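You operate a simulated robot arm through the tools that you are given. There is no shell and no other tool. Be economical: measure what you need, move in short steps, check, and stop when the job is done.

You run a simulated robot arm. Do the job below in one go: nothing can be reset, and whatever is moved stays where it is left.

## Task
Staple both sealed parts bags once and lay them in the grey tray.
Fine: leave the unsealed bag; lip on the stapler's plate, fingers clear of the arm; no dry stroke.

It is judged by the outcome, as a careful person would: the job done as asked, and still so three seconds after it is handed in. It fails if anything else is knocked over, pushed out of place, dropped, spilled or broken.

## Robot
A 7-joint arm with a vacuum gripper on a trunk, on a base that drives. Base frame: it is fixed to the floor where the robot stands at the start and does not move with it; the origin is under the middle of the robot, x ahead of it, y to its left, z up. Units: m, rad, N and s.
Its first joint turns from -2.007 to 2.007 rad. Places, roughly: inside of the grey tray [0.5, -0.6, 0.9]; plate of the stapler [0.5, 0.1, 0.9]; stapler arm [0.6, 0.1, 1]. Payload 2.55 kg.
Tool frame: the origin (TCP) lies in the middle of the cups' lips, and z points out of the cups. The gripper has 1 cup of 0.044 m across, covering 0.044 by 0.044 m (tool x, y); the bellows give 0.02 m. With the vacuum on, a cup seals on a smooth face that it is pressed against (1 to 4 N); it does not hold porous or soft things. The pull reaches 55 N.
Orientation is that of the tool frame in the base frame, as a unit quaternion [x, y, z, w]. With the cups facing straight down, the tool's x points along the base's -x, its y along +y and its z along -z.

## Interface
- The arm moves only by the tool arm_command. Its argument "plan" is one flat list of numbers, 6 for each row, row after row: the shift along the tool's x, y, z in units of 400 mm (1.0 is 400 mm), then the turn, a rotation vector about the tool's x, y, z in units of 90 degrees (1.0 is 90 degrees). In form: [tx, ty, tz, rx, ry, rz, tx, ty, tz, rx, ry, rz, ...]. A call has 1 to 8 rows; each row is the pose to reach, as a shift and turn from the pose commanded when the call began, along the tool's axes at that moment. "suction" is the vacuum: 1 switches it on, 0 off, set as the call begins (left out, the last holds). A call with a number of a shift or a turn outside -1 to 1 is refused whole. A row lasts 0.2 s, in which the tool goes at most 0.05 m and 0.15 rad; a call with a longer step from one row to the next is refused whole, and so is a gripper value outside its range. Where a pose cannot be reached the arm comes as near as it can. A force on the tool above 80 N (or 10 N above the force at the start of the call, whichever is more), or a blocked arm, ends the call early, and 0.2 s more pass. The pull builds up within a second once a cup has sealed. Time passes only in rows, and 0.2 s behind the last, so rows that repeat a pose give it time. It gives the time, the measured TCP pose, the force on the tool (base axes) and the pull of the vacuum at its end, in the units of the frame above (readings bear some noise), with the torque about the TCP (base axes, N m) and any sound that the robot's microphone picked up.
- Cameras (640 x 400 px; columns grow to the right, rows downward): "scene" is now at [-0.0108, 0.1295, 1.8169]; the picture's right is [-0.69, -0.72, 0.00], its down [-0.62, 0.60, -0.50] and it looks along [0.36, -0.35, -0.87] (base axes); focal length 258 px, centre (320, 200). "wrist" rides on the gripper at [0.081, 0.006, -0.173] in the tool frame; the picture's right is [-0.08, 1.00, 0.00], its down [-0.89, -0.07, -0.45] and it looks along [-0.44, -0.04, 0.90] (tool axes); focal length 256 px, centre (320, 200). There is no depth. A picture from a camera that has moved, and an enlarged one, comes with that camera's place and axes in the base frame and with its lens.
- capture(camera): a new picture of that camera. No time passes.
- slide_trunk(by): slides the trunk up (or, below 0, down) by that many m; the arm and the scene camera ride with it, the base frame stays. It gives what a move gives, with no picture.
- roll_base(legs): drives the robot by 1 to 6 legs, each [ahead, left, turn to the left] in m, m and rad, along the robot's own axes; the way and the turn of a leg run together, so that a leg with both is an arc; at most 1.5 m and 3.142 rad a leg. The arm and the cameras ride along, it lands a little off, and it stops where it bumps. It gives what a move gives.
- pan_tilt(pan, tilt): turns the head with the scene camera to pan (to the left, within 2.705 rad either way) and tilt (down, from -0.506 to 1.204), counted from straight ahead of the robot. It gives what a move gives.
- inspect(camera, box): a new picture of the part [left, top, right, bottom] of that camera's present view, enlarged. No time passes.
- hand_in(): hands the job in; it is judged then, once.

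Work in short steps. Places have to be worked out from the pictures, the camera data and where the tool is seen: move nearer, look again, correct. Check each grasp and each placing, and mend what went wrong. You have 120 turns and 98 pictures in all, those below and enlarged ones among them. Switch the vacuum off and draw the arm clear of the work before you hand the job in, unless the task says otherwise; then end with one line.

The tools are called as a command line: name --argument value ..., lists and objects as JSON in quotes. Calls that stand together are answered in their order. arm_command: Moves the arm, as the interface text tells. Its arguments: {"type":"object","properties":{"plan":{"type":"array","items":{"type":"number"}},"suction":{"type":"number"}},"required":["plan"]} The other tools are called the same way: slide_trunk (by) slides the trunk up or down; roll_base (legs) drives the base; pan_tilt (pan, tilt) turns the head that bears the scene camera; capture (camera) takes a picture; inspect (camera, box) takes an enlarged picture of a part of a camera's view; hand_in () hands the job in.

At the start:

```text
time_s: 0.0
tool_pos: [0.2932, -0.312, 1.158]
ee_rot: [0.0, 1.0, 0.0, 0.001]
ft_force: [-0.2, -0.6, -0.8]
torque: [0.0, 0.05, -0.01]
pull: 0.1
trunk travel left (down, up): [-0.925, 0.065]
robot x, y, heading: [-0.0012, -0.0032, 0.005]
head pan, tilt: [-0.766, 1.045]
```

scene: 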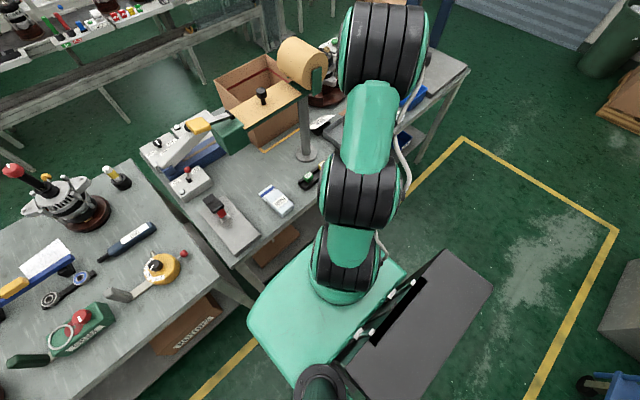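
wrist: 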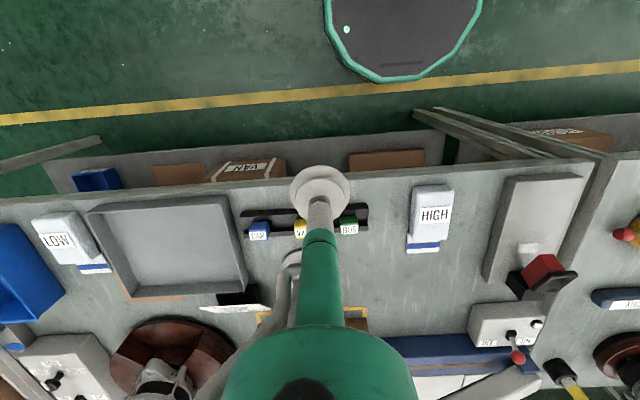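

The wrist view shows two packs (LOW, HIGH), the tray and a plate with a red-topped thing. I enlarge these parts to identify them.

inspect --camera "wrist" --box '[380, 150, 640, 312]'

inspect --camera "wrist" --box '[0, 150, 260, 312]'

inspect --camera "scene" --box '[130, 90, 340, 260]'

```text
2.46 times, centred on (510, 231) of wrist
camera zoom: at [0.2126, -0.3035, 1.3318], right [0.08, 1.0, 0.0], down [0.89, -0.07, 0.45], along [0.44, -0.04, -0.9], focal length 630 px, centre (-148, 124)
```

zoom: 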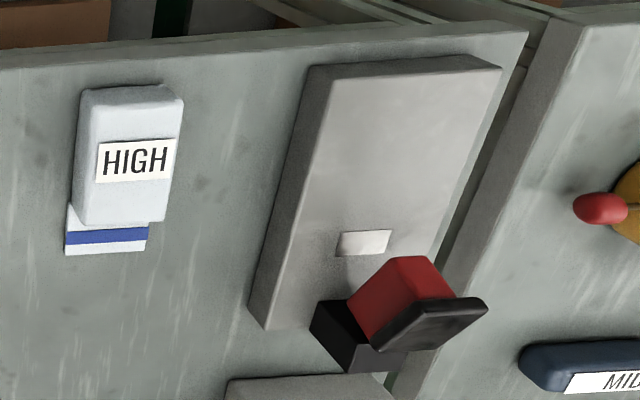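

```text
2.46 times, centred on (130, 231) of wrist
camera zoom: at [0.2126, -0.3035, 1.3318], right [0.08, 1.0, 0.0], down [0.89, -0.07, 0.45], along [0.44, -0.04, -0.9], focal length 630 px, centre (788, 124)
```

zoom: 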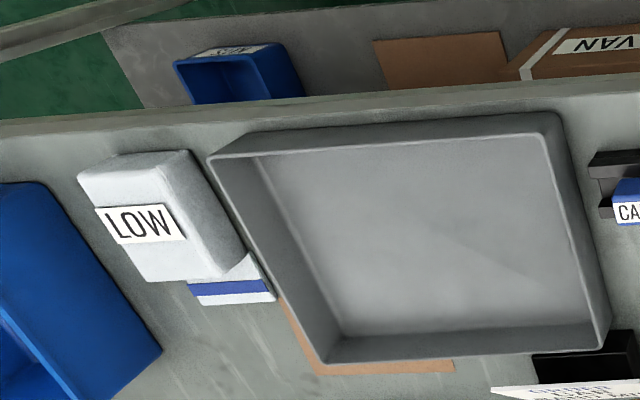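

```text
2.35 times, centred on (235, 175) of scene
camera zoom: at [-0.0108, 0.1295, 1.8169], right [-0.69, -0.72, 0.0], down [-0.62, 0.6, -0.5], along [0.36, -0.35, -0.87], focal length 608 px, centre (520, 259)
```

zoom: 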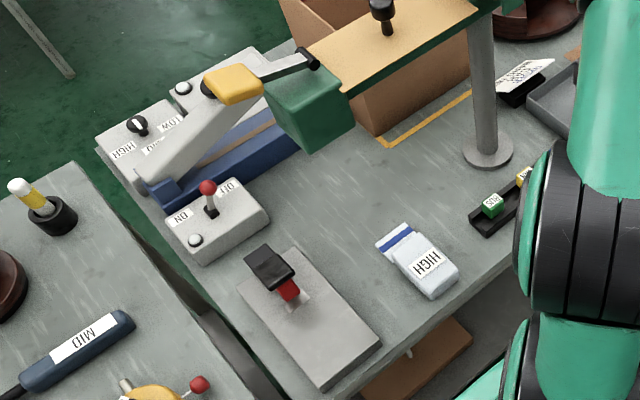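

HIGH and LOW look like bags with a blue-striped lip; I must find a third and compare. I pan the head over the right part of the bench.

pan_tilt --pan -1.2 --tilt 0.9

capture --camera "scene"

pan_tilt --pan -0.2 --tilt 0.8

capture --camera "scene"

```text
time_s: 0.9
tool_pos: [0.2945, -0.3107, 1.1582]
ee_rot: [0.0, 1.0, 0.001, 0.0]
ft_force: [0.1, 0.0, 0.3]
torque: [-0.04, 0.02, 0.01]
pull: 0.1
trunk travel left (down, up): [-0.925, 0.065]
robot x, y, heading: [0.0018, -0.0014, -0.003]
head pan, tilt: [-1.201, 0.901]
```

```text
92 pictures are left
camera scene: at [-0.0315, 0.1055, 1.8272], right [-0.93, -0.36, 0.0], down [-0.28, 0.73, -0.62], along [0.23, -0.58, -0.78], focal length 258 px, centre (320, 200)
```

scene: 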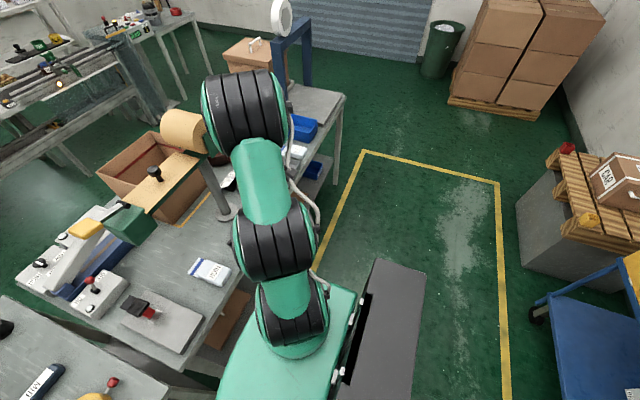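

```text
time_s: 2.2
tool_pos: [0.2926, -0.3098, 1.1585]
ee_rot: [0.0, 1.0, 0.0, -0.001]
ft_force: [-1.1, 0.5, 0.2]
torque: [-0.02, 0.01, 0.01]
pull: 0.2
trunk travel left (down, up): [-0.925, 0.065]
robot x, y, heading: [-0.0017, -0.0016, 0.001]
head pan, tilt: [-0.201, 0.799]
```

```text
91 pictures are left
camera scene: at [0.0201, 0.1596, 1.8351], right [-0.2, -0.98, 0.0], down [-0.7, 0.14, -0.7], along [0.68, -0.14, -0.72], focal length 258 px, centre (320, 200)
```

scene: 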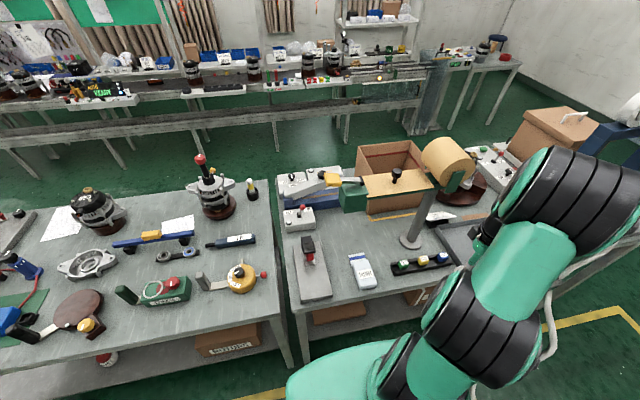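

No third bag visible yet; the right end of the bench is hidden by the arm. I drive right along the bench to look with the wrist camera and see the grey tray from above.

roll_base --legs '[[0, -0.4, 0]]'

capture --camera "wrist"

```text
time_s: 4.7
tool_pos: [0.2894, -0.7149, 1.1584]
ee_rot: [0.005, 1.0, 0.0, 0.0]
ft_force: [0.2, -0.2, 0.9]
torque: [0.01, 0.02, -0.02]
pull: 0.2
trunk travel left (down, up): [-0.925, 0.065]
robot x, y, heading: [-0.0005, -0.4044, -0.01]
head pan, tilt: [-0.201, 0.799]
```

```text
90 pictures are left
camera wrist: at [0.2084, -0.7077, 1.3318], right [0.09, 1.0, 0.0], down [0.89, -0.08, 0.45], along [0.44, -0.04, -0.9], focal length 256 px, centre (320, 200)
```

wrist: 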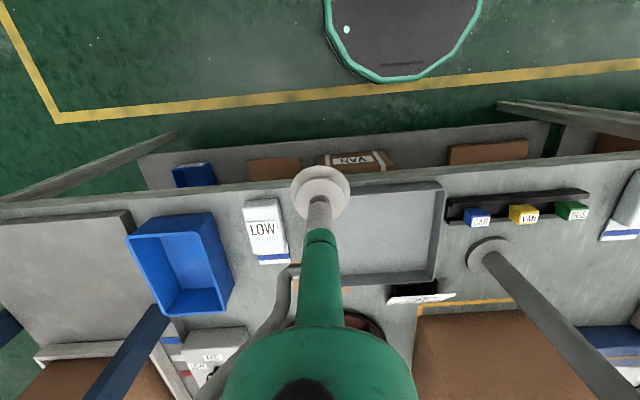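

Beside the blue bin's rear there is something white and blue at about (175,345), perhaps the third bag; enlarge it.

inspect --camera "wrist" --box '[20, 280, 260, 400]'

inspect --camera "wrist" --box '[220, 170, 340, 290]'

pan_tilt --pan -0.9 --tilt 0.75

capture --camera "scene"

```text
2.67 times, centred on (140, 340) of wrist
camera zoom: at [0.2084, -0.7077, 1.3318], right [0.09, 1.0, 0.0], down [0.89, -0.08, 0.45], along [0.44, -0.04, -0.9], focal length 683 px, centre (800, -173)
```

zoom: 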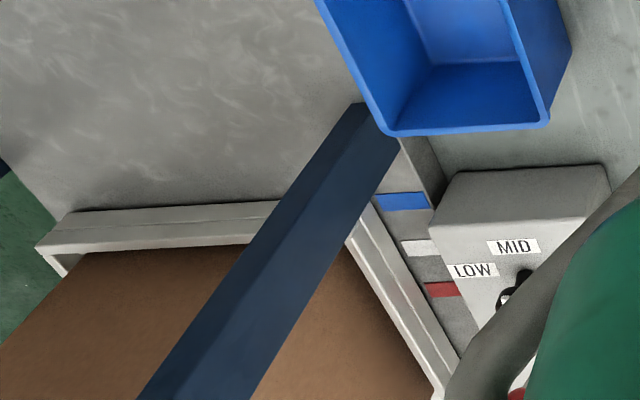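

```text
3.33 times, centred on (280, 230) of wrist
camera zoom: at [0.2084, -0.7077, 1.3318], right [0.09, 1.0, 0.0], down [0.89, -0.08, 0.45], along [0.44, -0.04, -0.9], focal length 853 px, centre (453, 100)
```

zoom: 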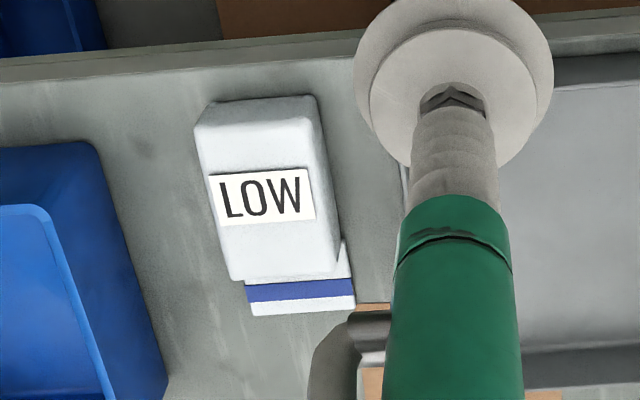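

```text
time_s: 5.7
tool_pos: [0.2893, -0.7157, 1.1596]
ee_rot: [0.004, 1.0, 0.0, -0.001]
ft_force: [-0.3, 0.7, 0.8]
torque: [0.02, -0.02, 0.0]
pull: 0.0
trunk travel left (down, up): [-0.925, 0.065]
robot x, y, heading: [0.0008, -0.3989, -0.009]
head pan, tilt: [-0.901, 0.75]
```

```text
87 pictures are left
camera scene: at [-0.0081, -0.2916, 1.8391], right [-0.79, -0.62, 0.0], down [-0.42, 0.54, -0.73], along [0.45, -0.58, -0.68], focal length 258 px, centre (320, 200)
```

scene: 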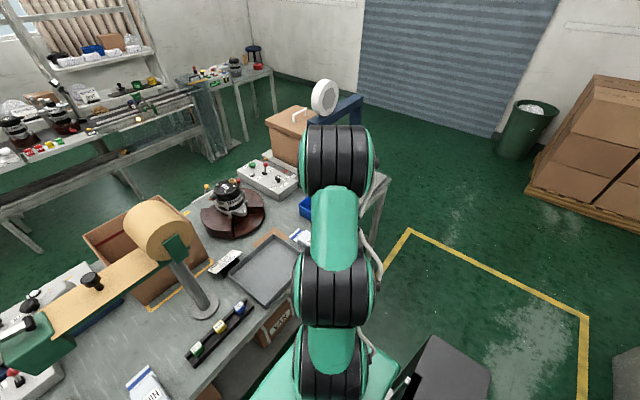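

Both visible bags have a blue closed strip. Before acting I check the left bench for the third (unsealed) bag.

pan_tilt --pan 0.6 --tilt 0.6

inspect --camera "scene" --box '[0, 0, 320, 200]'

inspect --camera "scene" --box '[0, 200, 320, 400]'

inspect --camera "scene" --box '[320, 200, 640, 400]'

inspect --camera "scene" --box '[320, 0, 640, 200]'

```text
time_s: 7.3
tool_pos: [0.289, -0.7148, 1.158]
ee_rot: [0.005, 1.0, 0.0, 0.0]
ft_force: [0.2, -0.6, 0.7]
torque: [-0.01, 0.02, 0.02]
pull: 0.0
trunk travel left (down, up): [-0.925, 0.065]
robot x, y, heading: [-0.0006, -0.4058, -0.016]
head pan, tilt: [0.6, 0.6]
```

```text
2.00 times, centred on (160, 100) of scene
camera zoom: at [0.0143, -0.1768, 1.852], right [0.56, -0.83, 0.0], down [-0.47, -0.32, -0.83], along [0.68, 0.46, -0.56], focal length 517 px, centre (640, 400)
```

zoom: 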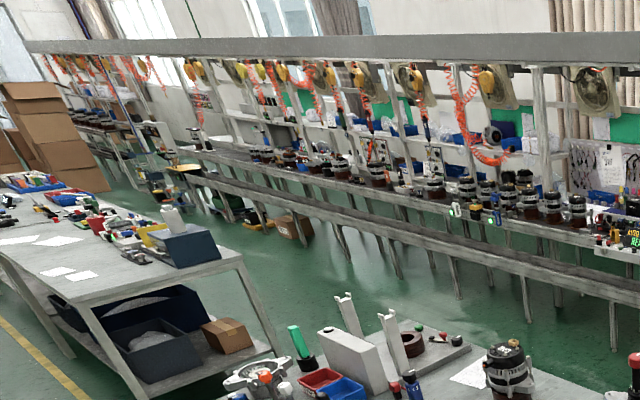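

```text
2.00 times, centred on (160, 300) of scene
camera zoom: at [0.0143, -0.1768, 1.852], right [0.56, -0.83, 0.0], down [-0.47, -0.32, -0.83], along [0.68, 0.46, -0.56], focal length 517 px, centre (640, 0)
```

zoom: 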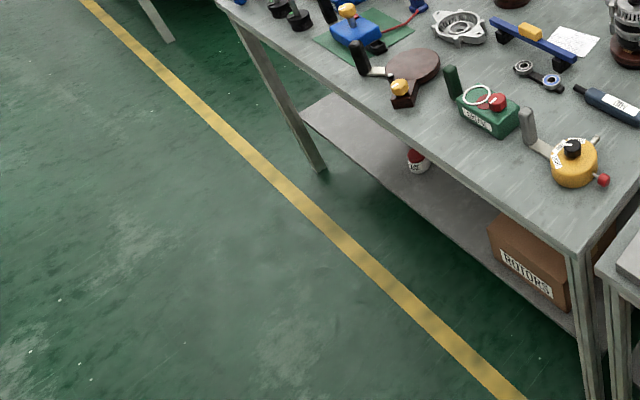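

```text
2.00 times, centred on (480, 300) of scene
camera zoom: at [0.0143, -0.1768, 1.852], right [0.56, -0.83, 0.0], down [-0.47, -0.32, -0.83], along [0.68, 0.46, -0.56], focal length 517 px, centre (0, 0)
```

zoom: 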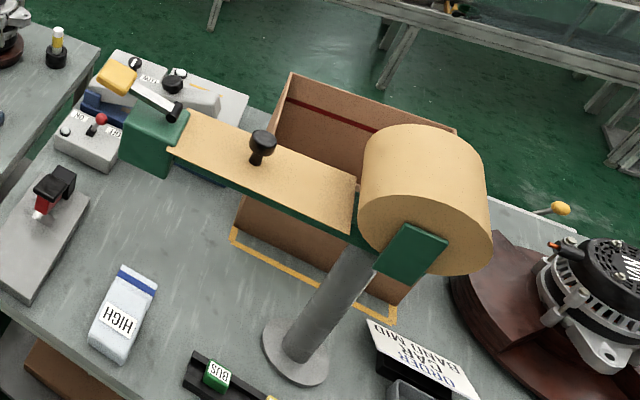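

```text
2.00 times, centred on (480, 100) of scene
camera zoom: at [0.0143, -0.1768, 1.852], right [0.56, -0.83, 0.0], down [-0.47, -0.32, -0.83], along [0.68, 0.46, -0.56], focal length 517 px, centre (0, 400)
```

zoom: 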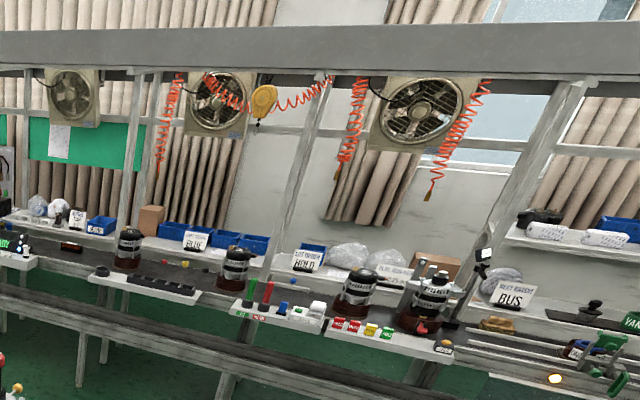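

No third bag in view on these benches; LOW and HIGH are the ones with the closed blue strip. I judge LOW's label at about (0.457,-0.838,0.923) and HIGH's at (0.459,-0.113); I move above LOW at the present height.

arm_command --plan '[-0.08, -0.06, 0, 0, 0, 0, -0.16, -0.12, 0, 0, 0, 0, -0.24, -0.18, 0, 0, 0, 0, -0.32, -0.24, 0, 0, 0, 0, -0.4, -0.3, 0, 0, 0, 0, -0.4, -0.3, 0, 0, 0, 0]'

capture --camera "wrist"

```text
time_s: 8.7
tool_pos: [0.4254, -0.809, 1.1345]
ee_rot: [0.005, 1.0, -0.009, 0.007]
ft_force: [0.1, -0.7, 0.2]
torque: [-0.01, -0.01, 0.0]
pull: 0.1
out of reach, approached as far as the arm can: row 4, 5, 6
trunk travel left (down, up): [-0.925, 0.065]
robot x, y, heading: [-0.0006, -0.4042, -0.006]
head pan, tilt: [0.6, 0.6]
```

```text
82 pictures are left
camera wrist: at [0.3428, -0.7991, 1.3063], right [0.09, 1.0, -0.02], down [0.88, -0.07, 0.46], along [0.46, -0.05, -0.89], focal length 256 px, centre (320, 200)
```

wrist: 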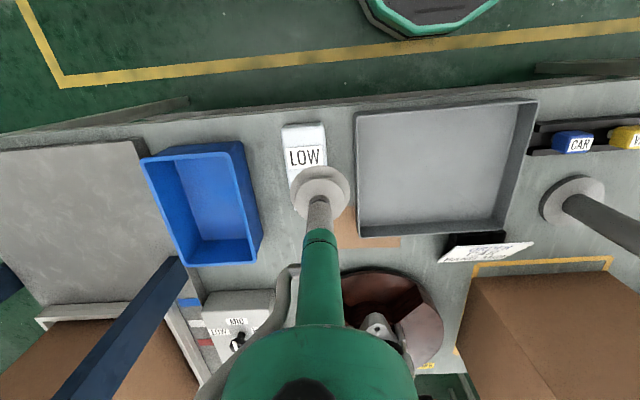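

Arm reaches its limit here, so I pull back and shift the base right and a little ahead instead.

arm_command --plan '[0.08, 0.06, 0, 0, 0, 0, 0.16, 0.12, 0, 0, 0, 0, 0.24, 0.18, 0, 0, 0, 0, 0.32, 0.24, 0, 0, 0, 0, 0.32, 0.24, 0, 0, 0, 0]'

roll_base --legs '[[0, -0.2, 0], [0.08, 0, 0]]'

```text
time_s: 9.9
tool_pos: [0.3001, -0.7138, 1.1337]
ee_rot: [0.004, 1.0, 0.0, -0.001]
ft_force: [0.6, 0.4, 0.1]
torque: [0.06, 0.03, -0.01]
pull: 0.1
trunk travel left (down, up): [-0.925, 0.065]
robot x, y, heading: [-0.0012, -0.4033, -0.01]
head pan, tilt: [0.6, 0.6]
```

```text
time_s: 12.2
tool_pos: [0.378, -0.9129, 1.1336]
ee_rot: [0.004, 1.0, 0.0, 0.0]
ft_force: [0.0, 0.1, -0.6]
torque: [0.03, 0.0, -0.04]
pull: 0.1
trunk travel left (down, up): [-0.925, 0.065]
robot x, y, heading: [0.0766, -0.6025, -0.006]
head pan, tilt: [0.6, 0.6]
```

Base advanced freely to x=0.077. Now move the tool over LOW: +0.079 in x, +0.075 in y.

arm_command --plan '[-0.08, 0.08, 0, 0, 0, 0, -0.16, 0.16, 0, 0, 0, 0, -0.198, 0.187, 0, 0, 0, 0, -0.198, 0.187, 0, 0, 0, 0]'

slide_trunk --by -0.12

capture --camera "wrist"

```text
time_s: 13.2
tool_pos: [0.4586, -0.8379, 1.1358]
ee_rot: [0.004, 1.0, 0.0, 0.0]
ft_force: [-0.1, -0.7, 0.4]
torque: [-0.02, 0.03, 0.0]
pull: 0.1
trunk travel left (down, up): [-0.925, 0.065]
robot x, y, heading: [0.0796, -0.6037, -0.007]
head pan, tilt: [0.6, 0.6]
```

```text
time_s: 14.7
tool_pos: [0.457, -0.838, 1.0156]
ee_rot: [0.003, 1.0, 0.0, 0.001]
ft_force: [0.2, -0.5, -0.9]
torque: [-0.03, 0.0, 0.0]
pull: 0.1
trunk travel left (down, up): [-0.805, 0.185]
robot x, y, heading: [0.0748, -0.6046, -0.007]
head pan, tilt: [0.6, 0.6]
```

```text
81 pictures are left
camera wrist: at [0.377, -0.83, 1.1881], right [0.09, 1.0, 0.0], down [0.89, -0.08, 0.45], along [0.44, -0.04, -0.9], focal length 256 px, centre (320, 200)
```

wrist: 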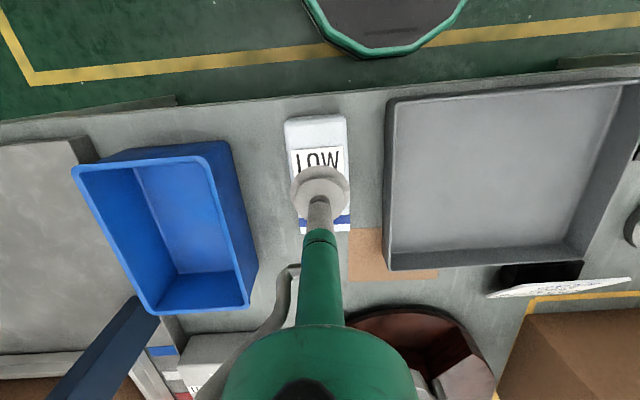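

The cup is above LOW's label. I descend with suction on, in small steps.

arm_command --plan '[0, 0, 0.1, 0, 0, 0, 0, 0, 0.18, 0, 0, 0, 0, 0, 0.205, 0, 0, 0, 0, 0, 0.22, 0, 0, 0]' --suction 1

```text
time_s: 15.7
tool_pos: [0.4578, -0.8381, 0.9247]
ee_rot: [0.003, 1.0, 0.0, -0.001]
ft_force: [-0.7, 0.3, 0.3]
torque: [-0.01, -0.01, -0.03]
pull: 0.1
trunk travel left (down, up): [-0.805, 0.185]
robot x, y, heading: [0.0691, -0.6051, -0.006]
head pan, tilt: [0.6, 0.6]
```

No contact yet; a few more millimetres down.

arm_command --plan '[0, 0, 0.008, 0, 0, 0, 0, 0, 0.016, 0, 0, 0, 0, 0, 0.02, 0, 0, 0]'

capture --camera "wrist"

```text
time_s: 16.5
tool_pos: [0.4576, -0.8373, 0.9183]
ee_rot: [0.004, 1.0, 0.0, 0.0]
ft_force: [0.4, 0.1, -0.6]
torque: [0.01, -0.02, -0.03]
pull: 55.5
trunk travel left (down, up): [-0.805, 0.185]
robot x, y, heading: [0.0779, -0.6037, -0.006]
head pan, tilt: [0.6, 0.6]
```

```text
80 pictures are left
camera wrist: at [0.3768, -0.8299, 1.0917], right [0.09, 1.0, 0.0], down [0.89, -0.08, 0.44], along [0.44, -0.04, -0.9], focal length 256 px, centre (320, 200)
```

wrist: 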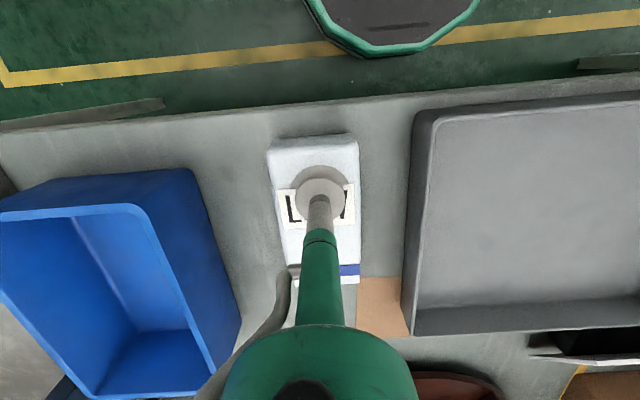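

Sealed at 55 N, top of bag at z≈0.918. Lift it 0.12 m and look.

arm_command --plan '[0, 0, -0.05, 0, 0, 0, 0, 0, -0.15, 0, 0, 0, 0, 0, -0.25, 0, 0, 0, 0, 0, -0.35, 0, 0, 0, 0, 0, -0.35, 0, 0, 0]'

capture --camera "wrist"

```text
time_s: 17.7
tool_pos: [0.4586, -0.8383, 1.0589]
ee_rot: [0.003, 1.0, 0.0, -0.001]
ft_force: [0.8, 0.1, -1.2]
torque: [0.03, 0.04, 0.0]
pull: 55.0
trunk travel left (down, up): [-0.805, 0.185]
robot x, y, heading: [0.0745, -0.6009, -0.006]
head pan, tilt: [0.6, 0.6]
```

```text
79 pictures are left
camera wrist: at [0.3779, -0.8314, 1.2319], right [0.09, 1.0, 0.0], down [0.89, -0.08, 0.44], along [0.44, -0.04, -0.9], focal length 256 px, centre (320, 200)
```

wrist: 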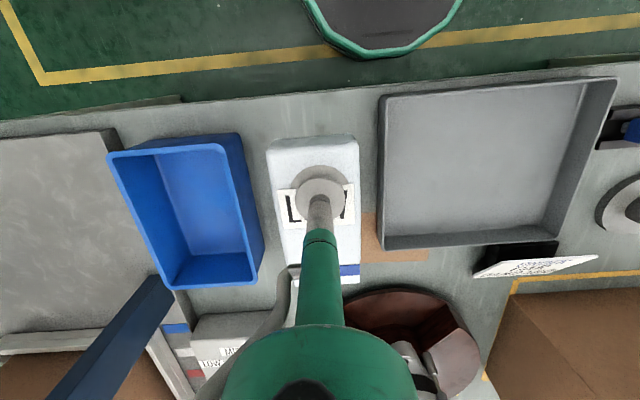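

LOW hangs level. I retract the arm a little, back the base off, and drive left toward the stapler at this height.

arm_command --plan '[0.05, 0, -0.05, 0, 0, 0, 0.15, 0, -0.1, 0, 0, 0, 0.2, 0, -0.1, 0, 0, 0]'

roll_base --legs '[[-0.08, 0, 0], [0, 0.7, 0]]'

pan_tilt --pan 0.0 --tilt 0.9

capture --camera "scene"

capture --camera "wrist"

```text
time_s: 18.5
tool_pos: [0.3773, -0.8381, 1.0979]
ee_rot: [0.003, 1.0, 0.0, 0.0]
ft_force: [0.9, -0.1, -1.7]
torque: [0.0, 0.05, -0.01]
pull: 54.9
trunk travel left (down, up): [-0.805, 0.185]
robot x, y, heading: [0.0777, -0.6016, -0.012]
head pan, tilt: [0.6, 0.6]
```

```text
time_s: 22.9
tool_pos: [0.3029, -0.1446, 1.0994]
ee_rot: [-0.004, 1.0, 0.001, 0.0]
ft_force: [-0.1, 0.9, -2.0]
torque: [-0.05, 0.06, -0.03]
pull: 54.8
trunk travel left (down, up): [-0.805, 0.185]
robot x, y, heading: [-0.0062, 0.0841, 0.009]
head pan, tilt: [0.6, 0.6]
```

```text
time_s: 23.9
tool_pos: [0.3014, -0.143, 1.0984]
ee_rot: [-0.004, 1.0, -0.001, 0.0]
ft_force: [1.1, 0.3, -1.2]
torque: [0.02, 0.04, -0.01]
pull: 55.1
trunk travel left (down, up): [-0.805, 0.185]
robot x, y, heading: [-0.0038, 0.0876, 0.006]
head pan, tilt: [0.0, 0.901]
```

```text
78 pictures are left
camera scene: at [0.0126, 0.2617, 1.7072], right [0.01, -1.0, 0.0], down [-0.78, -0.01, -0.62], along [0.62, 0.0, -0.78], focal length 258 px, centre (320, 200)
```

scene: 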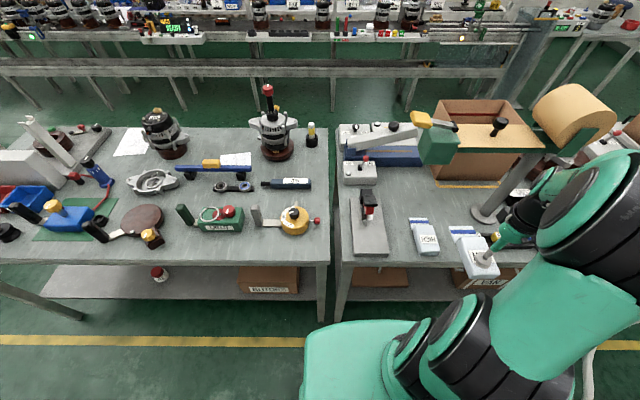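

```text
77 pictures are left
camera wrist: at [0.221, -0.1384, 1.2714], right [0.07, 1.0, 0.0], down [0.89, -0.06, 0.45], along [0.44, -0.03, -0.9], focal length 256 px, centre (320, 200)
```

wrist: 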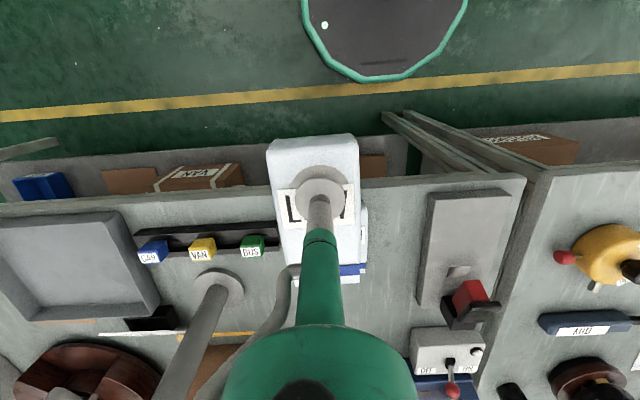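

Now enlarge the stapler from both cameras to work out its geometry.

inspect --camera "scene" --box '[330, 170, 450, 270]'

inspect --camera "wrist" --box '[390, 170, 550, 350]'

```text
4.00 times, centred on (390, 220) of scene
camera zoom: at [0.0126, 0.2617, 1.7072], right [0.01, -1.0, 0.0], down [-0.78, -0.01, -0.62], along [0.62, 0.0, -0.78], focal length 1034 px, centre (40, 120)
```

zoom: 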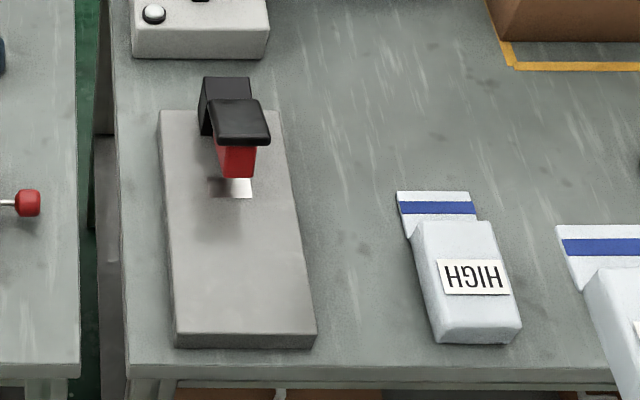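

```text
2.22 times, centred on (470, 260) of wrist
camera zoom: at [0.221, -0.1384, 1.2714], right [0.07, 1.0, 0.0], down [0.89, -0.06, 0.45], along [0.44, -0.03, -0.9], focal length 569 px, centre (-13, 67)
```

zoom: 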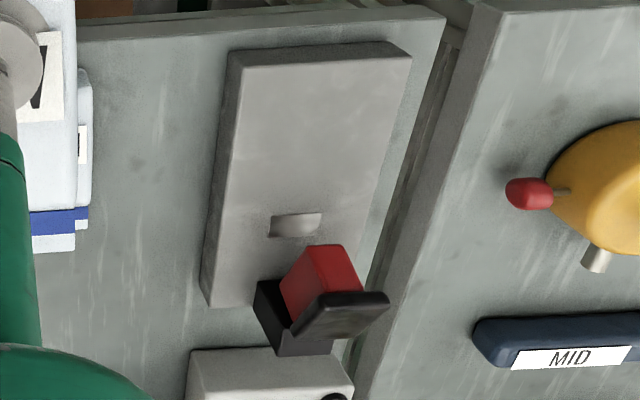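

Estimates: plate top z≈0.905, x from 0.414, y 0.022–0.145; staple nose/anvil at (≈0.563, 0.085); pad top ≈(0.575, 0.085, 0.993). Bag body spans TCP −0.043…+0.062 in x with the lip to ≈+0.116. I swing the bag left to y=0.085 and raise it, keeping clear of the stapler.

arm_command --plan '[0, 0.1, -0.04, 0, 0, 0, 0, 0.2, -0.08, 0, 0, 0, 0, 0.3, -0.12, 0, 0, 0, 0, 0.4, -0.16, 0, 0, 0, 0, 0.5, -0.2, 0, 0, 0, 0, 0.57, -0.2, 0, 0, 0, 0, 0.57, -0.2, 0, 0, 0]'

roll_base --legs '[[0.08, 0, 0]]'

slide_trunk --by -0.1

capture --camera "wrist"

capture --camera "scene"

```text
time_s: 25.5
tool_pos: [0.3281, 0.0837, 1.1447]
ee_rot: [-0.003, 1.0, 0.0, 0.0]
ft_force: [0.4, 0.0, -1.7]
torque: [0.06, 0.06, -0.01]
pull: 54.9
out of reach, approached as far as the arm can: row 4, 5, 6, 7
trunk travel left (down, up): [-0.805, 0.185]
robot x, y, heading: [-0.0083, 0.0853, 0.008]
head pan, tilt: [0.0, 0.901]
```

```text
time_s: 26.6
tool_pos: [0.4072, 0.0838, 1.1457]
ee_rot: [-0.004, 1.0, 0.0, 0.0]
ft_force: [0.2, -0.4, -2.6]
torque: [0.03, 0.08, 0.01]
pull: 54.7
trunk travel left (down, up): [-0.805, 0.185]
robot x, y, heading: [0.0777, 0.0858, 0.01]
head pan, tilt: [0.0, 0.901]
```

```text
time_s: 27.9
tool_pos: [0.4063, 0.0835, 1.0453]
ee_rot: [-0.004, 1.0, 0.0, 0.0]
ft_force: [-0.2, 0.1, -2.0]
torque: [0.01, 0.03, -0.01]
pull: 55.0
trunk travel left (down, up): [-0.705, 0.285]
robot x, y, heading: [0.0759, 0.086, 0.01]
head pan, tilt: [0.0, 0.901]
```

```text
74 pictures are left
camera wrist: at [0.325, 0.0904, 1.2186], right [0.07, 1.0, 0.0], down [0.89, -0.06, 0.45], along [0.44, -0.03, -0.9], focal length 256 px, centre (320, 200)
```

wrist: 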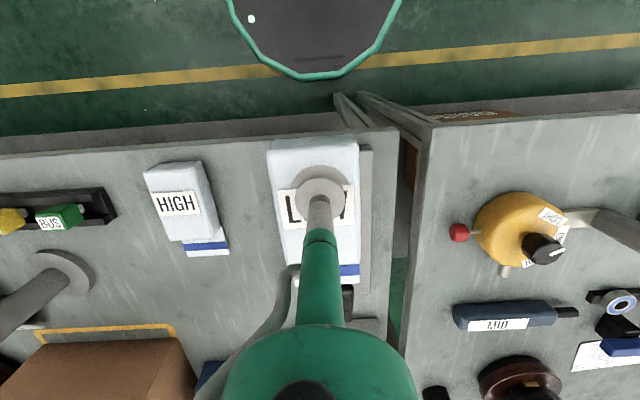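

```text
73 pictures are left
camera scene: at [0.0914, 0.2619, 1.6073], right [0.01, -1.0, 0.0], down [-0.78, -0.01, -0.62], along [0.62, 0.0, -0.78], focal length 258 px, centre (320, 200)
```

scene: 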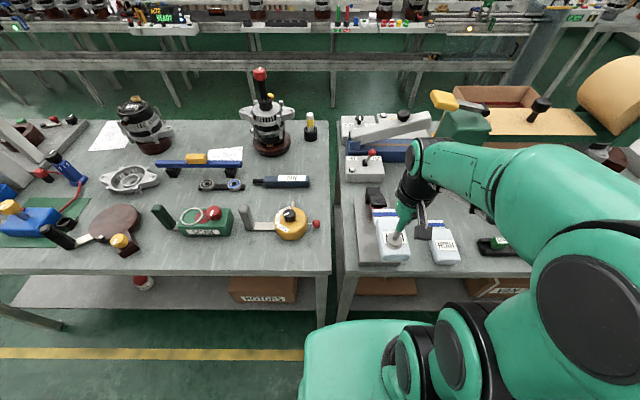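

Bag is in front of the stapler with its lip end at x≈0.52, short of the nose. Lower to z≈0.955 and check from the scene camera.

arm_command --plan '[0, 0, 0.08, 0, 0, 0, 0, 0, 0.16, 0, 0, 0, 0, 0, 0.225, 0, 0, 0, 0, 0, 0.225, 0, 0, 0]'

inspect --camera "scene" --box '[335, 160, 455, 270]'

inspect --camera "wrist" --box '[230, 120, 450, 340]'

```text
time_s: 28.9
tool_pos: [0.4063, 0.083, 0.9543]
ee_rot: [-0.004, 1.0, 0.001, 0.0]
ft_force: [0.1, -0.6, -1.3]
torque: [0.02, 0.05, 0.02]
pull: 54.7
trunk travel left (down, up): [-0.705, 0.285]
robot x, y, heading: [0.0772, 0.0852, 0.003]
head pan, tilt: [0.0, 0.901]
```

```text
3.64 times, centred on (395, 215) of scene
camera zoom: at [0.0911, 0.262, 1.6072], right [0.01, -1.0, 0.0], down [-0.78, -0.01, -0.62], along [0.62, 0.0, -0.78], focal length 940 px, centre (47, 146)
```

zoom: 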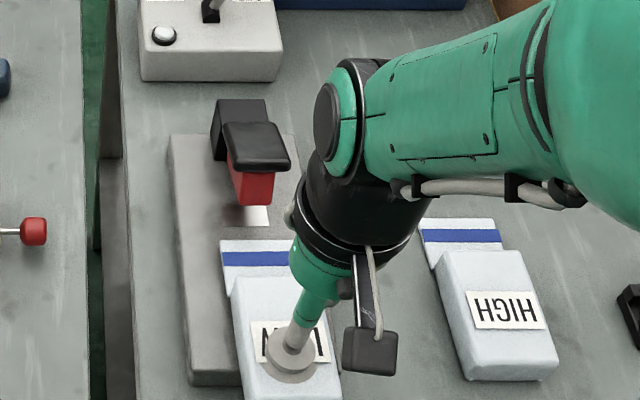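

```text
1.82 times, centred on (340, 230) of wrist
camera zoom: at [0.3254, 0.0903, 1.1278], right [0.07, 1.0, 0.0], down [0.89, -0.06, 0.45], along [0.44, -0.03, -0.9], focal length 465 px, centre (284, 146)
```

zoom: 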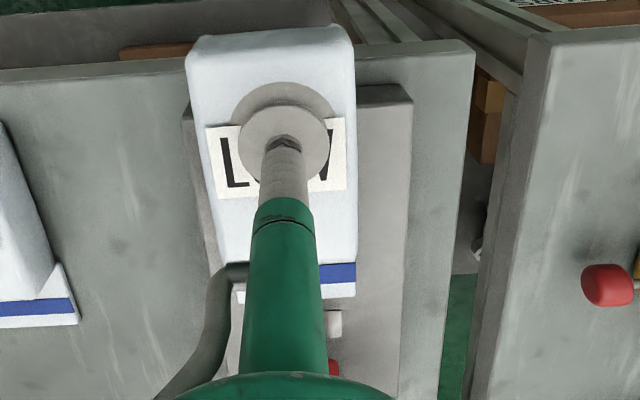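

The bag lies about 1–1.5 cm above the plate, centred on the anvil in y. I lower until it touches the plate to learn the height before sliding the lip under the nose.

arm_command --plan '[0, 0, 0.01, 0, 0, 0, 0, 0, 0.02, 0, 0, 0, 0, 0, 0.02, 0, 0, 0]'

arm_command --plan '[0, 0, 0.005, 0, 0, 0, 0, 0, 0.01, 0, 0, 0, 0, 0, 0.01, 0, 0, 0]'

```text
time_s: 29.7
tool_pos: [0.4071, 0.083, 0.9473]
ee_rot: [-0.003, 1.0, 0.0, 0.001]
ft_force: [-0.1, 0.7, -0.5]
torque: [-0.02, -0.1, 0.05]
pull: 55.0
trunk travel left (down, up): [-0.705, 0.285]
robot x, y, heading: [0.0757, 0.0877, 0.011]
head pan, tilt: [0.0, 0.901]
```

```text
time_s: 30.5
tool_pos: [0.4063, 0.0833, 0.9445]
ee_rot: [-0.004, 1.0, 0.001, 0.003]
ft_force: [-0.8, -1.6, 21.5]
torque: [-0.02, -0.1, -0.03]
pull: 54.6
trunk travel left (down, up): [-0.705, 0.285]
robot x, y, heading: [0.0775, 0.0868, 0.01]
head pan, tilt: [0.0, 0.901]
```

Contact at z≈0.946 (21 N). I raise 4 mm and slide forward 0.06 m so the stripe comes under the nose.

arm_command --plan '[0, 0, -0.012, 0, 0, 0, -0.05, 0, -0.013, 0, 0, 0, -0.1, 0, -0.013, 0, 0, 0, -0.15, 0, -0.013, 0, 0, 0, -0.15, 0, -0.013, 0, 0, 0]'

inspect --camera "scene" --box '[335, 160, 455, 270]'

```text
time_s: 31.7
tool_pos: [0.4655, 0.0828, 0.9492]
ee_rot: [-0.004, 1.0, 0.0, -0.001]
ft_force: [-0.2, 0.6, -1.3]
torque: [-0.01, 0.02, -0.01]
pull: 54.9
trunk travel left (down, up): [-0.705, 0.285]
robot x, y, heading: [0.0783, 0.0838, 0.007]
head pan, tilt: [0.0, 0.901]
```

```text
3.64 times, centred on (395, 215) of scene
camera zoom: at [0.0909, 0.262, 1.6072], right [0.01, -1.0, 0.0], down [-0.78, -0.01, -0.62], along [0.62, 0.0, -0.78], focal length 940 px, centre (47, 146)
```

zoom: 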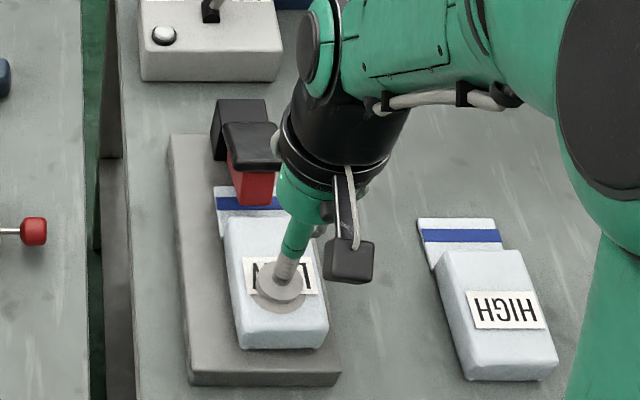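

The lip is now under the nose. Lower onto the plate, then release and lift.

arm_command --plan '[0, 0, 0.006, 0, 0, 0, 0, 0, 0.0085, 0, 0, 0]'

arm_command --plan '[0, 0, 0, 0, 0, 0, 0, 0, 0, 0, 0, 0, 0, 0, 0, 0, 0, 0, 0, 0, 0, 0, 0, 0]' --suction 0

arm_command --plan '[0, 0, -0.02, 0, 0, 0, 0, 0, -0.1, 0, 0, 0, 0, 0, -0.2, 0, 0, 0, 0, 0, -0.25, 0, 0, 0, 0, 0, -0.25, 0, 0, 0]'

inspect --camera "scene" --box '[335, 160, 455, 270]'

capture --camera "wrist"

```text
time_s: 32.3
tool_pos: [0.4661, 0.0846, 0.946]
ee_rot: [-0.004, 1.0, 0.0, 0.0]
ft_force: [0.3, -0.8, -1.0]
torque: [-0.02, 0.01, -0.02]
pull: 54.9
trunk travel left (down, up): [-0.705, 0.285]
robot x, y, heading: [0.0772, 0.0928, 0.005]
head pan, tilt: [0.0, 0.901]
```

```text
time_s: 33.3
tool_pos: [0.4657, 0.084, 0.9448]
ee_rot: [-0.004, 1.0, -0.001, 0.0]
ft_force: [0.6, 0.8, 0.3]
torque: [-0.01, 0.0, 0.02]
pull: 0.1
trunk travel left (down, up): [-0.705, 0.285]
robot x, y, heading: [0.0764, 0.0874, 0.004]
head pan, tilt: [0.0, 0.901]
```

```text
time_s: 34.5
tool_pos: [0.4643, 0.0837, 1.0421]
ee_rot: [-0.004, 1.0, 0.0, -0.001]
ft_force: [-0.5, 0.4, 0.7]
torque: [-0.02, 0.0, -0.03]
pull: 0.1
out of reach, approached as far as the arm can: row 4, 5
trunk travel left (down, up): [-0.705, 0.285]
robot x, y, heading: [0.0736, 0.0862, 0.007]
head pan, tilt: [0.0, 0.901]
```

```text
3.64 times, centred on (395, 215) of scene
camera zoom: at [0.0909, 0.262, 1.6072], right [0.01, -1.0, 0.0], down [-0.78, -0.01, -0.62], along [0.62, 0.0, -0.78], focal length 940 px, centre (47, 146)
```

zoom: 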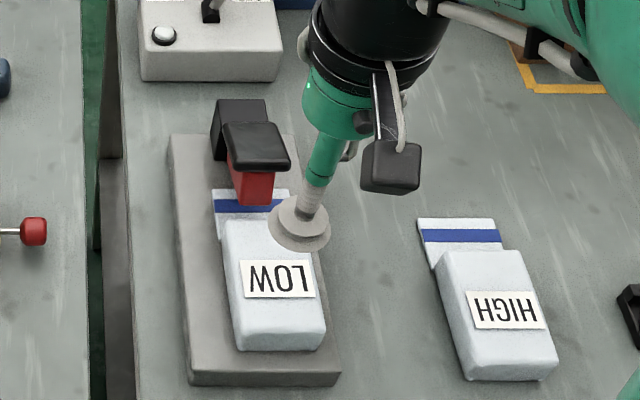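

```text
68 pictures are left
camera wrist: at [0.3835, 0.091, 1.2151], right [0.07, 1.0, 0.0], down [0.89, -0.06, 0.45], along [0.44, -0.03, -0.9], focal length 256 px, centre (320, 200)
```

wrist: 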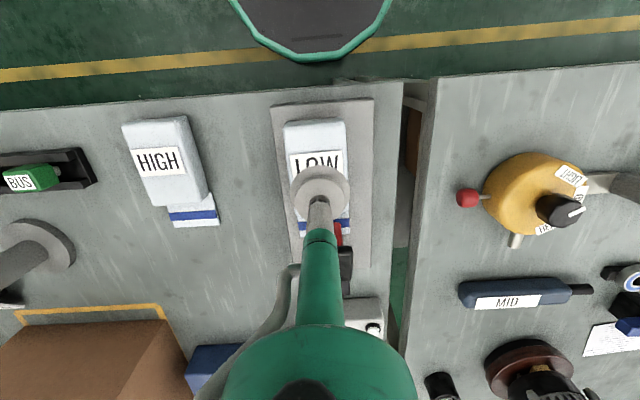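

The bag stays put with its lip under the nose. I raise the trunk a bit for reach, then move the cup over the pad at (0.577, 0.086).

slide_trunk --by 0.08

arm_command --plan '[-0.1, 0, 0, 0, 0, 0, -0.2, 0.002, 0, 0, 0, 0, -0.28, 0.005, 0, 0, 0, 0, -0.28, 0.005, 0, 0, 0, 0]'

inspect --camera "scene" --box '[335, 160, 455, 270]'

capture --camera "wrist"

```text
time_s: 35.7
tool_pos: [0.4656, 0.084, 1.122]
ee_rot: [-0.003, 1.0, -0.001, 0.0]
ft_force: [0.4, -0.1, 0.6]
torque: [0.0, 0.01, 0.0]
pull: 0.1
trunk travel left (down, up): [-0.785, 0.205]
robot x, y, heading: [0.0735, 0.0881, 0.008]
head pan, tilt: [0.0, 0.901]
```

```text
time_s: 36.7
tool_pos: [0.5533, 0.0878, 1.0941]
ee_rot: [-0.004, 1.0, 0.0, 0.0]
ft_force: [0.1, -0.3, -1.6]
torque: [-0.02, 0.0, 0.01]
pull: 0.0
out of reach, approached as far as the arm can: row 1, 2, 3, 4
trunk travel left (down, up): [-0.785, 0.205]
robot x, y, heading: [0.0811, 0.0842, 0.006]
head pan, tilt: [0.0, 0.901]
```

```text
3.64 times, centred on (395, 215) of scene
camera zoom: at [0.0915, 0.262, 1.6872], right [0.01, -1.0, 0.0], down [-0.78, -0.01, -0.62], along [0.62, 0.0, -0.78], focal length 940 px, centre (47, 146)
```

zoom: 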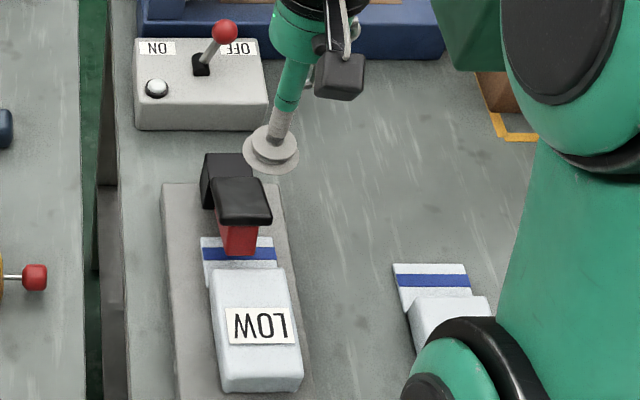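

```text
66 pictures are left
camera wrist: at [0.4729, 0.0935, 1.2668], right [0.07, 1.0, 0.0], down [0.89, -0.06, 0.45], along [0.44, -0.03, -0.9], focal length 256 px, centre (320, 200)
```

wrist: 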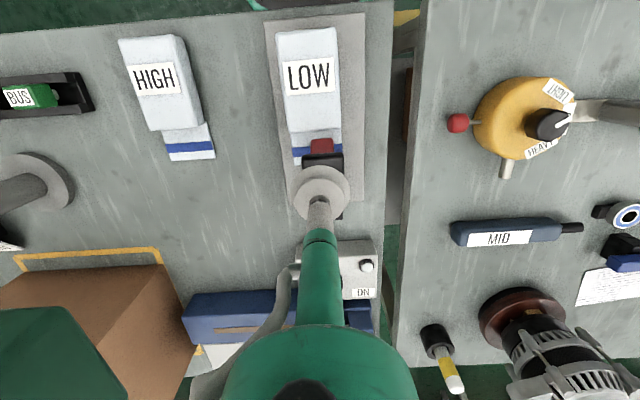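

Cup is above the pad's front part (x 0.553). I go down to about z=1.02 while moving to x≈0.577.

arm_command --plan '[-0.03, -0.003, 0.08, 0, 0, 0, -0.06, -0.003, 0.15, 0, 0, 0, -0.06, -0.003, 0.185, 0, 0, 0, -0.06, -0.003, 0.185, 0, 0, 0]'

inspect --camera "scene" --box '[335, 160, 455, 270]'

capture --camera "wrist"

```text
time_s: 37.7
tool_pos: [0.5769, 0.0854, 1.0202]
ee_rot: [-0.004, 1.0, 0.0, 0.0]
ft_force: [0.3, 0.9, 0.3]
torque: [0.01, 0.03, 0.01]
pull: 0.0
trunk travel left (down, up): [-0.785, 0.205]
robot x, y, heading: [0.0766, 0.087, 0.01]
head pan, tilt: [0.0, 0.901]
```

```text
3.64 times, centred on (395, 215) of scene
camera zoom: at [0.0916, 0.262, 1.6872], right [0.01, -1.0, 0.0], down [-0.78, -0.01, -0.62], along [0.62, 0.0, -0.78], focal length 940 px, centre (47, 146)
```

zoom: 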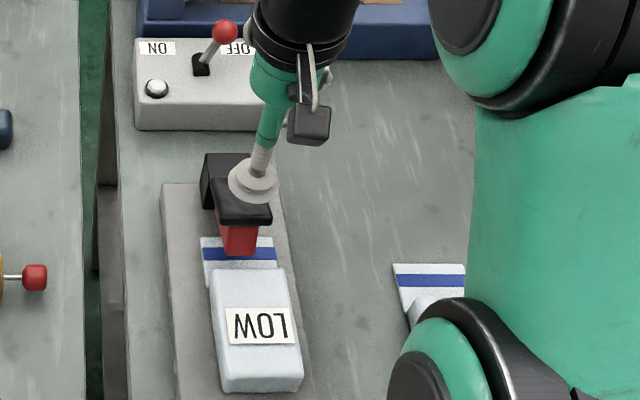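

```text
64 pictures are left
camera wrist: at [0.4963, 0.0917, 1.1936], right [0.07, 1.0, 0.0], down [0.89, -0.06, 0.45], along [0.45, -0.03, -0.89], focal length 256 px, centre (320, 200)
```

wrist: 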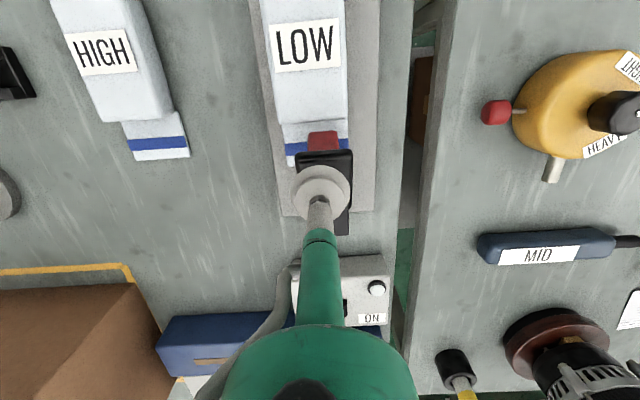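

The cup sits well over the pad. Press down gently in one continuous stroke, watching force and sound.

arm_command --plan '[0, 0, 0.05, 0, 0, 0, 0, 0, 0.07, 0, 0, 0, 0, 0, 0.09, 0, 0, 0, 0, 0, 0.11, 0, 0, 0]'

```text
time_s: 38.7
tool_pos: [0.5769, 0.0841, 0.9764]
ee_rot: [-0.004, 1.0, 0.0, 0.0]
ft_force: [-0.8, 0.9, 2.9]
torque: [-0.04, 0.07, 0.03]
pull: 0.0
trunk travel left (down, up): [-0.785, 0.205]
robot x, y, heading: [0.0774, 0.0881, 0.01]
head pan, tilt: [0.0, 0.901]
```

Slight contact (3 N) at z≈0.976, no sound yet; continue the same stroke.

arm_command --plan '[0, 0, 0.015, 0, 0, 0, 0, 0, 0.03, 0, 0, 0, 0, 0, 0.045, 0, 0, 0]'

```text
time_s: 39.5
tool_pos: [0.5778, 0.086, 0.9591]
ee_rot: [-0.004, 1.0, 0.0, 0.001]
ft_force: [-1.9, -0.1, 7.3]
torque: [0.04, 0.0, -0.01]
pull: 0.0
trunk travel left (down, up): [-0.785, 0.205]
robot x, y, heading: [0.0768, 0.0881, 0.002]
head pan, tilt: [0.0, 0.901]
```

arm_command --plan '[0, 0, 0.015, 0, 0, 0, 0, 0, 0.03, 0, 0, 0, 0, 0, 0.04, 0, 0, 0]'

inspect --camera "scene" --box '[335, 160, 455, 270]'

```text
time_s: 40.3
tool_pos: [0.5765, 0.0871, 0.9469]
ee_rot: [-0.003, 1.0, 0.0, 0.003]
ft_force: [-8.4, -0.6, 26.9]
torque: [0.01, -0.33, -0.05]
pull: 0.0
trunk travel left (down, up): [-0.785, 0.205]
robot x, y, heading: [0.0756, 0.0884, -0.003]
head pan, tilt: [0.0, 0.901]
```

```text
3.64 times, centred on (395, 215) of scene
camera zoom: at [0.0866, 0.2619, 1.6876], right [0.01, -1.0, 0.0], down [-0.78, -0.01, -0.62], along [0.62, 0.0, -0.78], focal length 940 px, centre (47, 146)
```

zoom: 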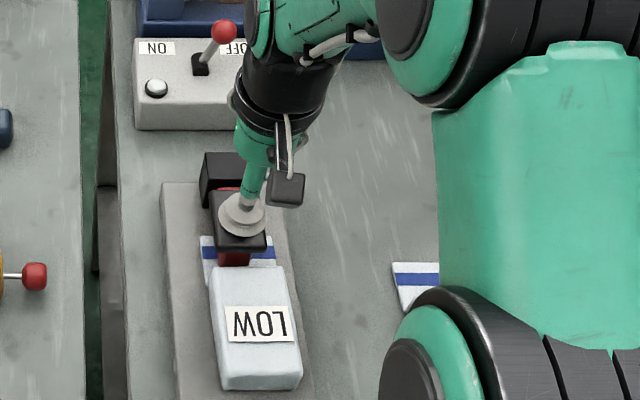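

The arm has come down and the force is rising (27 N); a bit more until it clicks.

arm_command --plan '[0, 0, 0.01, 0, 0, 0, 0, 0, 0.02, 0, 0, 0, 0, 0, 0.02, 0, 0, 0]'

```text
time_s: 41.1
tool_pos: [0.5776, 0.0863, 0.9461]
ee_rot: [-0.003, 1.0, 0.0, 0.01]
ft_force: [-16.8, -1.2, 66.8]
torque: [0.04, -0.61, 0.06]
pull: 0.0
trunk travel left (down, up): [-0.785, 0.205]
robot x, y, heading: [0.0752, 0.0854, 0.01]
head pan, tilt: [0.0, 0.901]
```

Firm stop at 67 N with the arm fully down. I lift straight up and look for the staple.

arm_command --plan '[0, 0, -0.03, 0, 0, 0, 0, 0, -0.08, 0, 0, 0, 0, 0, -0.15, 0, 0, 0, 0, 0, -0.22, 0, 0, 0, 0, 0, -0.25, 0, 0, 0]'

inspect --camera "scene" --box '[345, 180, 425, 270]'

inspect --camera "wrist" --box '[240, 90, 400, 250]'

```text
time_s: 42.3
tool_pos: [0.5782, 0.0851, 1.0359]
ee_rot: [-0.003, 1.0, 0.0, 0.0]
ft_force: [-0.2, -0.3, 0.6]
torque: [-0.01, 0.0, 0.01]
pull: 0.0
trunk travel left (down, up): [-0.785, 0.205]
robot x, y, heading: [0.072, 0.0873, 0.007]
head pan, tilt: [0.0, 0.901]
```

```text
4.44 times, centred on (385, 225) of scene
camera zoom: at [0.0913, 0.262, 1.6872], right [0.01, -1.0, 0.0], down [-0.78, -0.01, -0.62], along [0.62, 0.0, -0.78], focal length 1149 px, centre (31, 89)
```

zoom: 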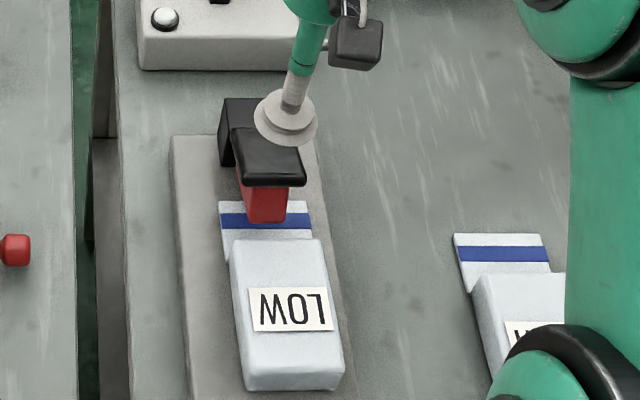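

```text
2.50 times, centred on (320, 170) of wrist
camera zoom: at [0.4977, 0.0922, 1.2085], right [0.07, 1.0, 0.0], down [0.89, -0.06, 0.45], along [0.44, -0.03, -0.9], focal length 640 px, centre (320, 275)
```

zoom: 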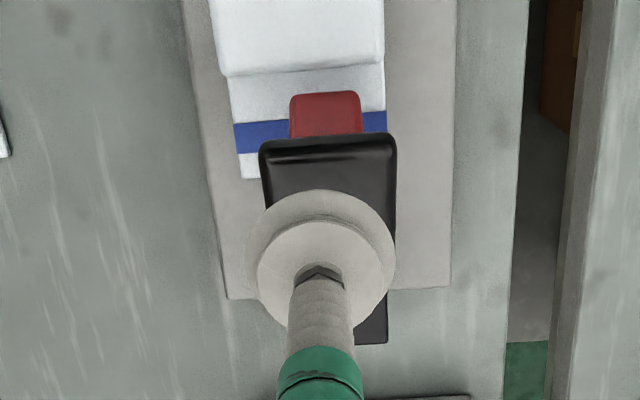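

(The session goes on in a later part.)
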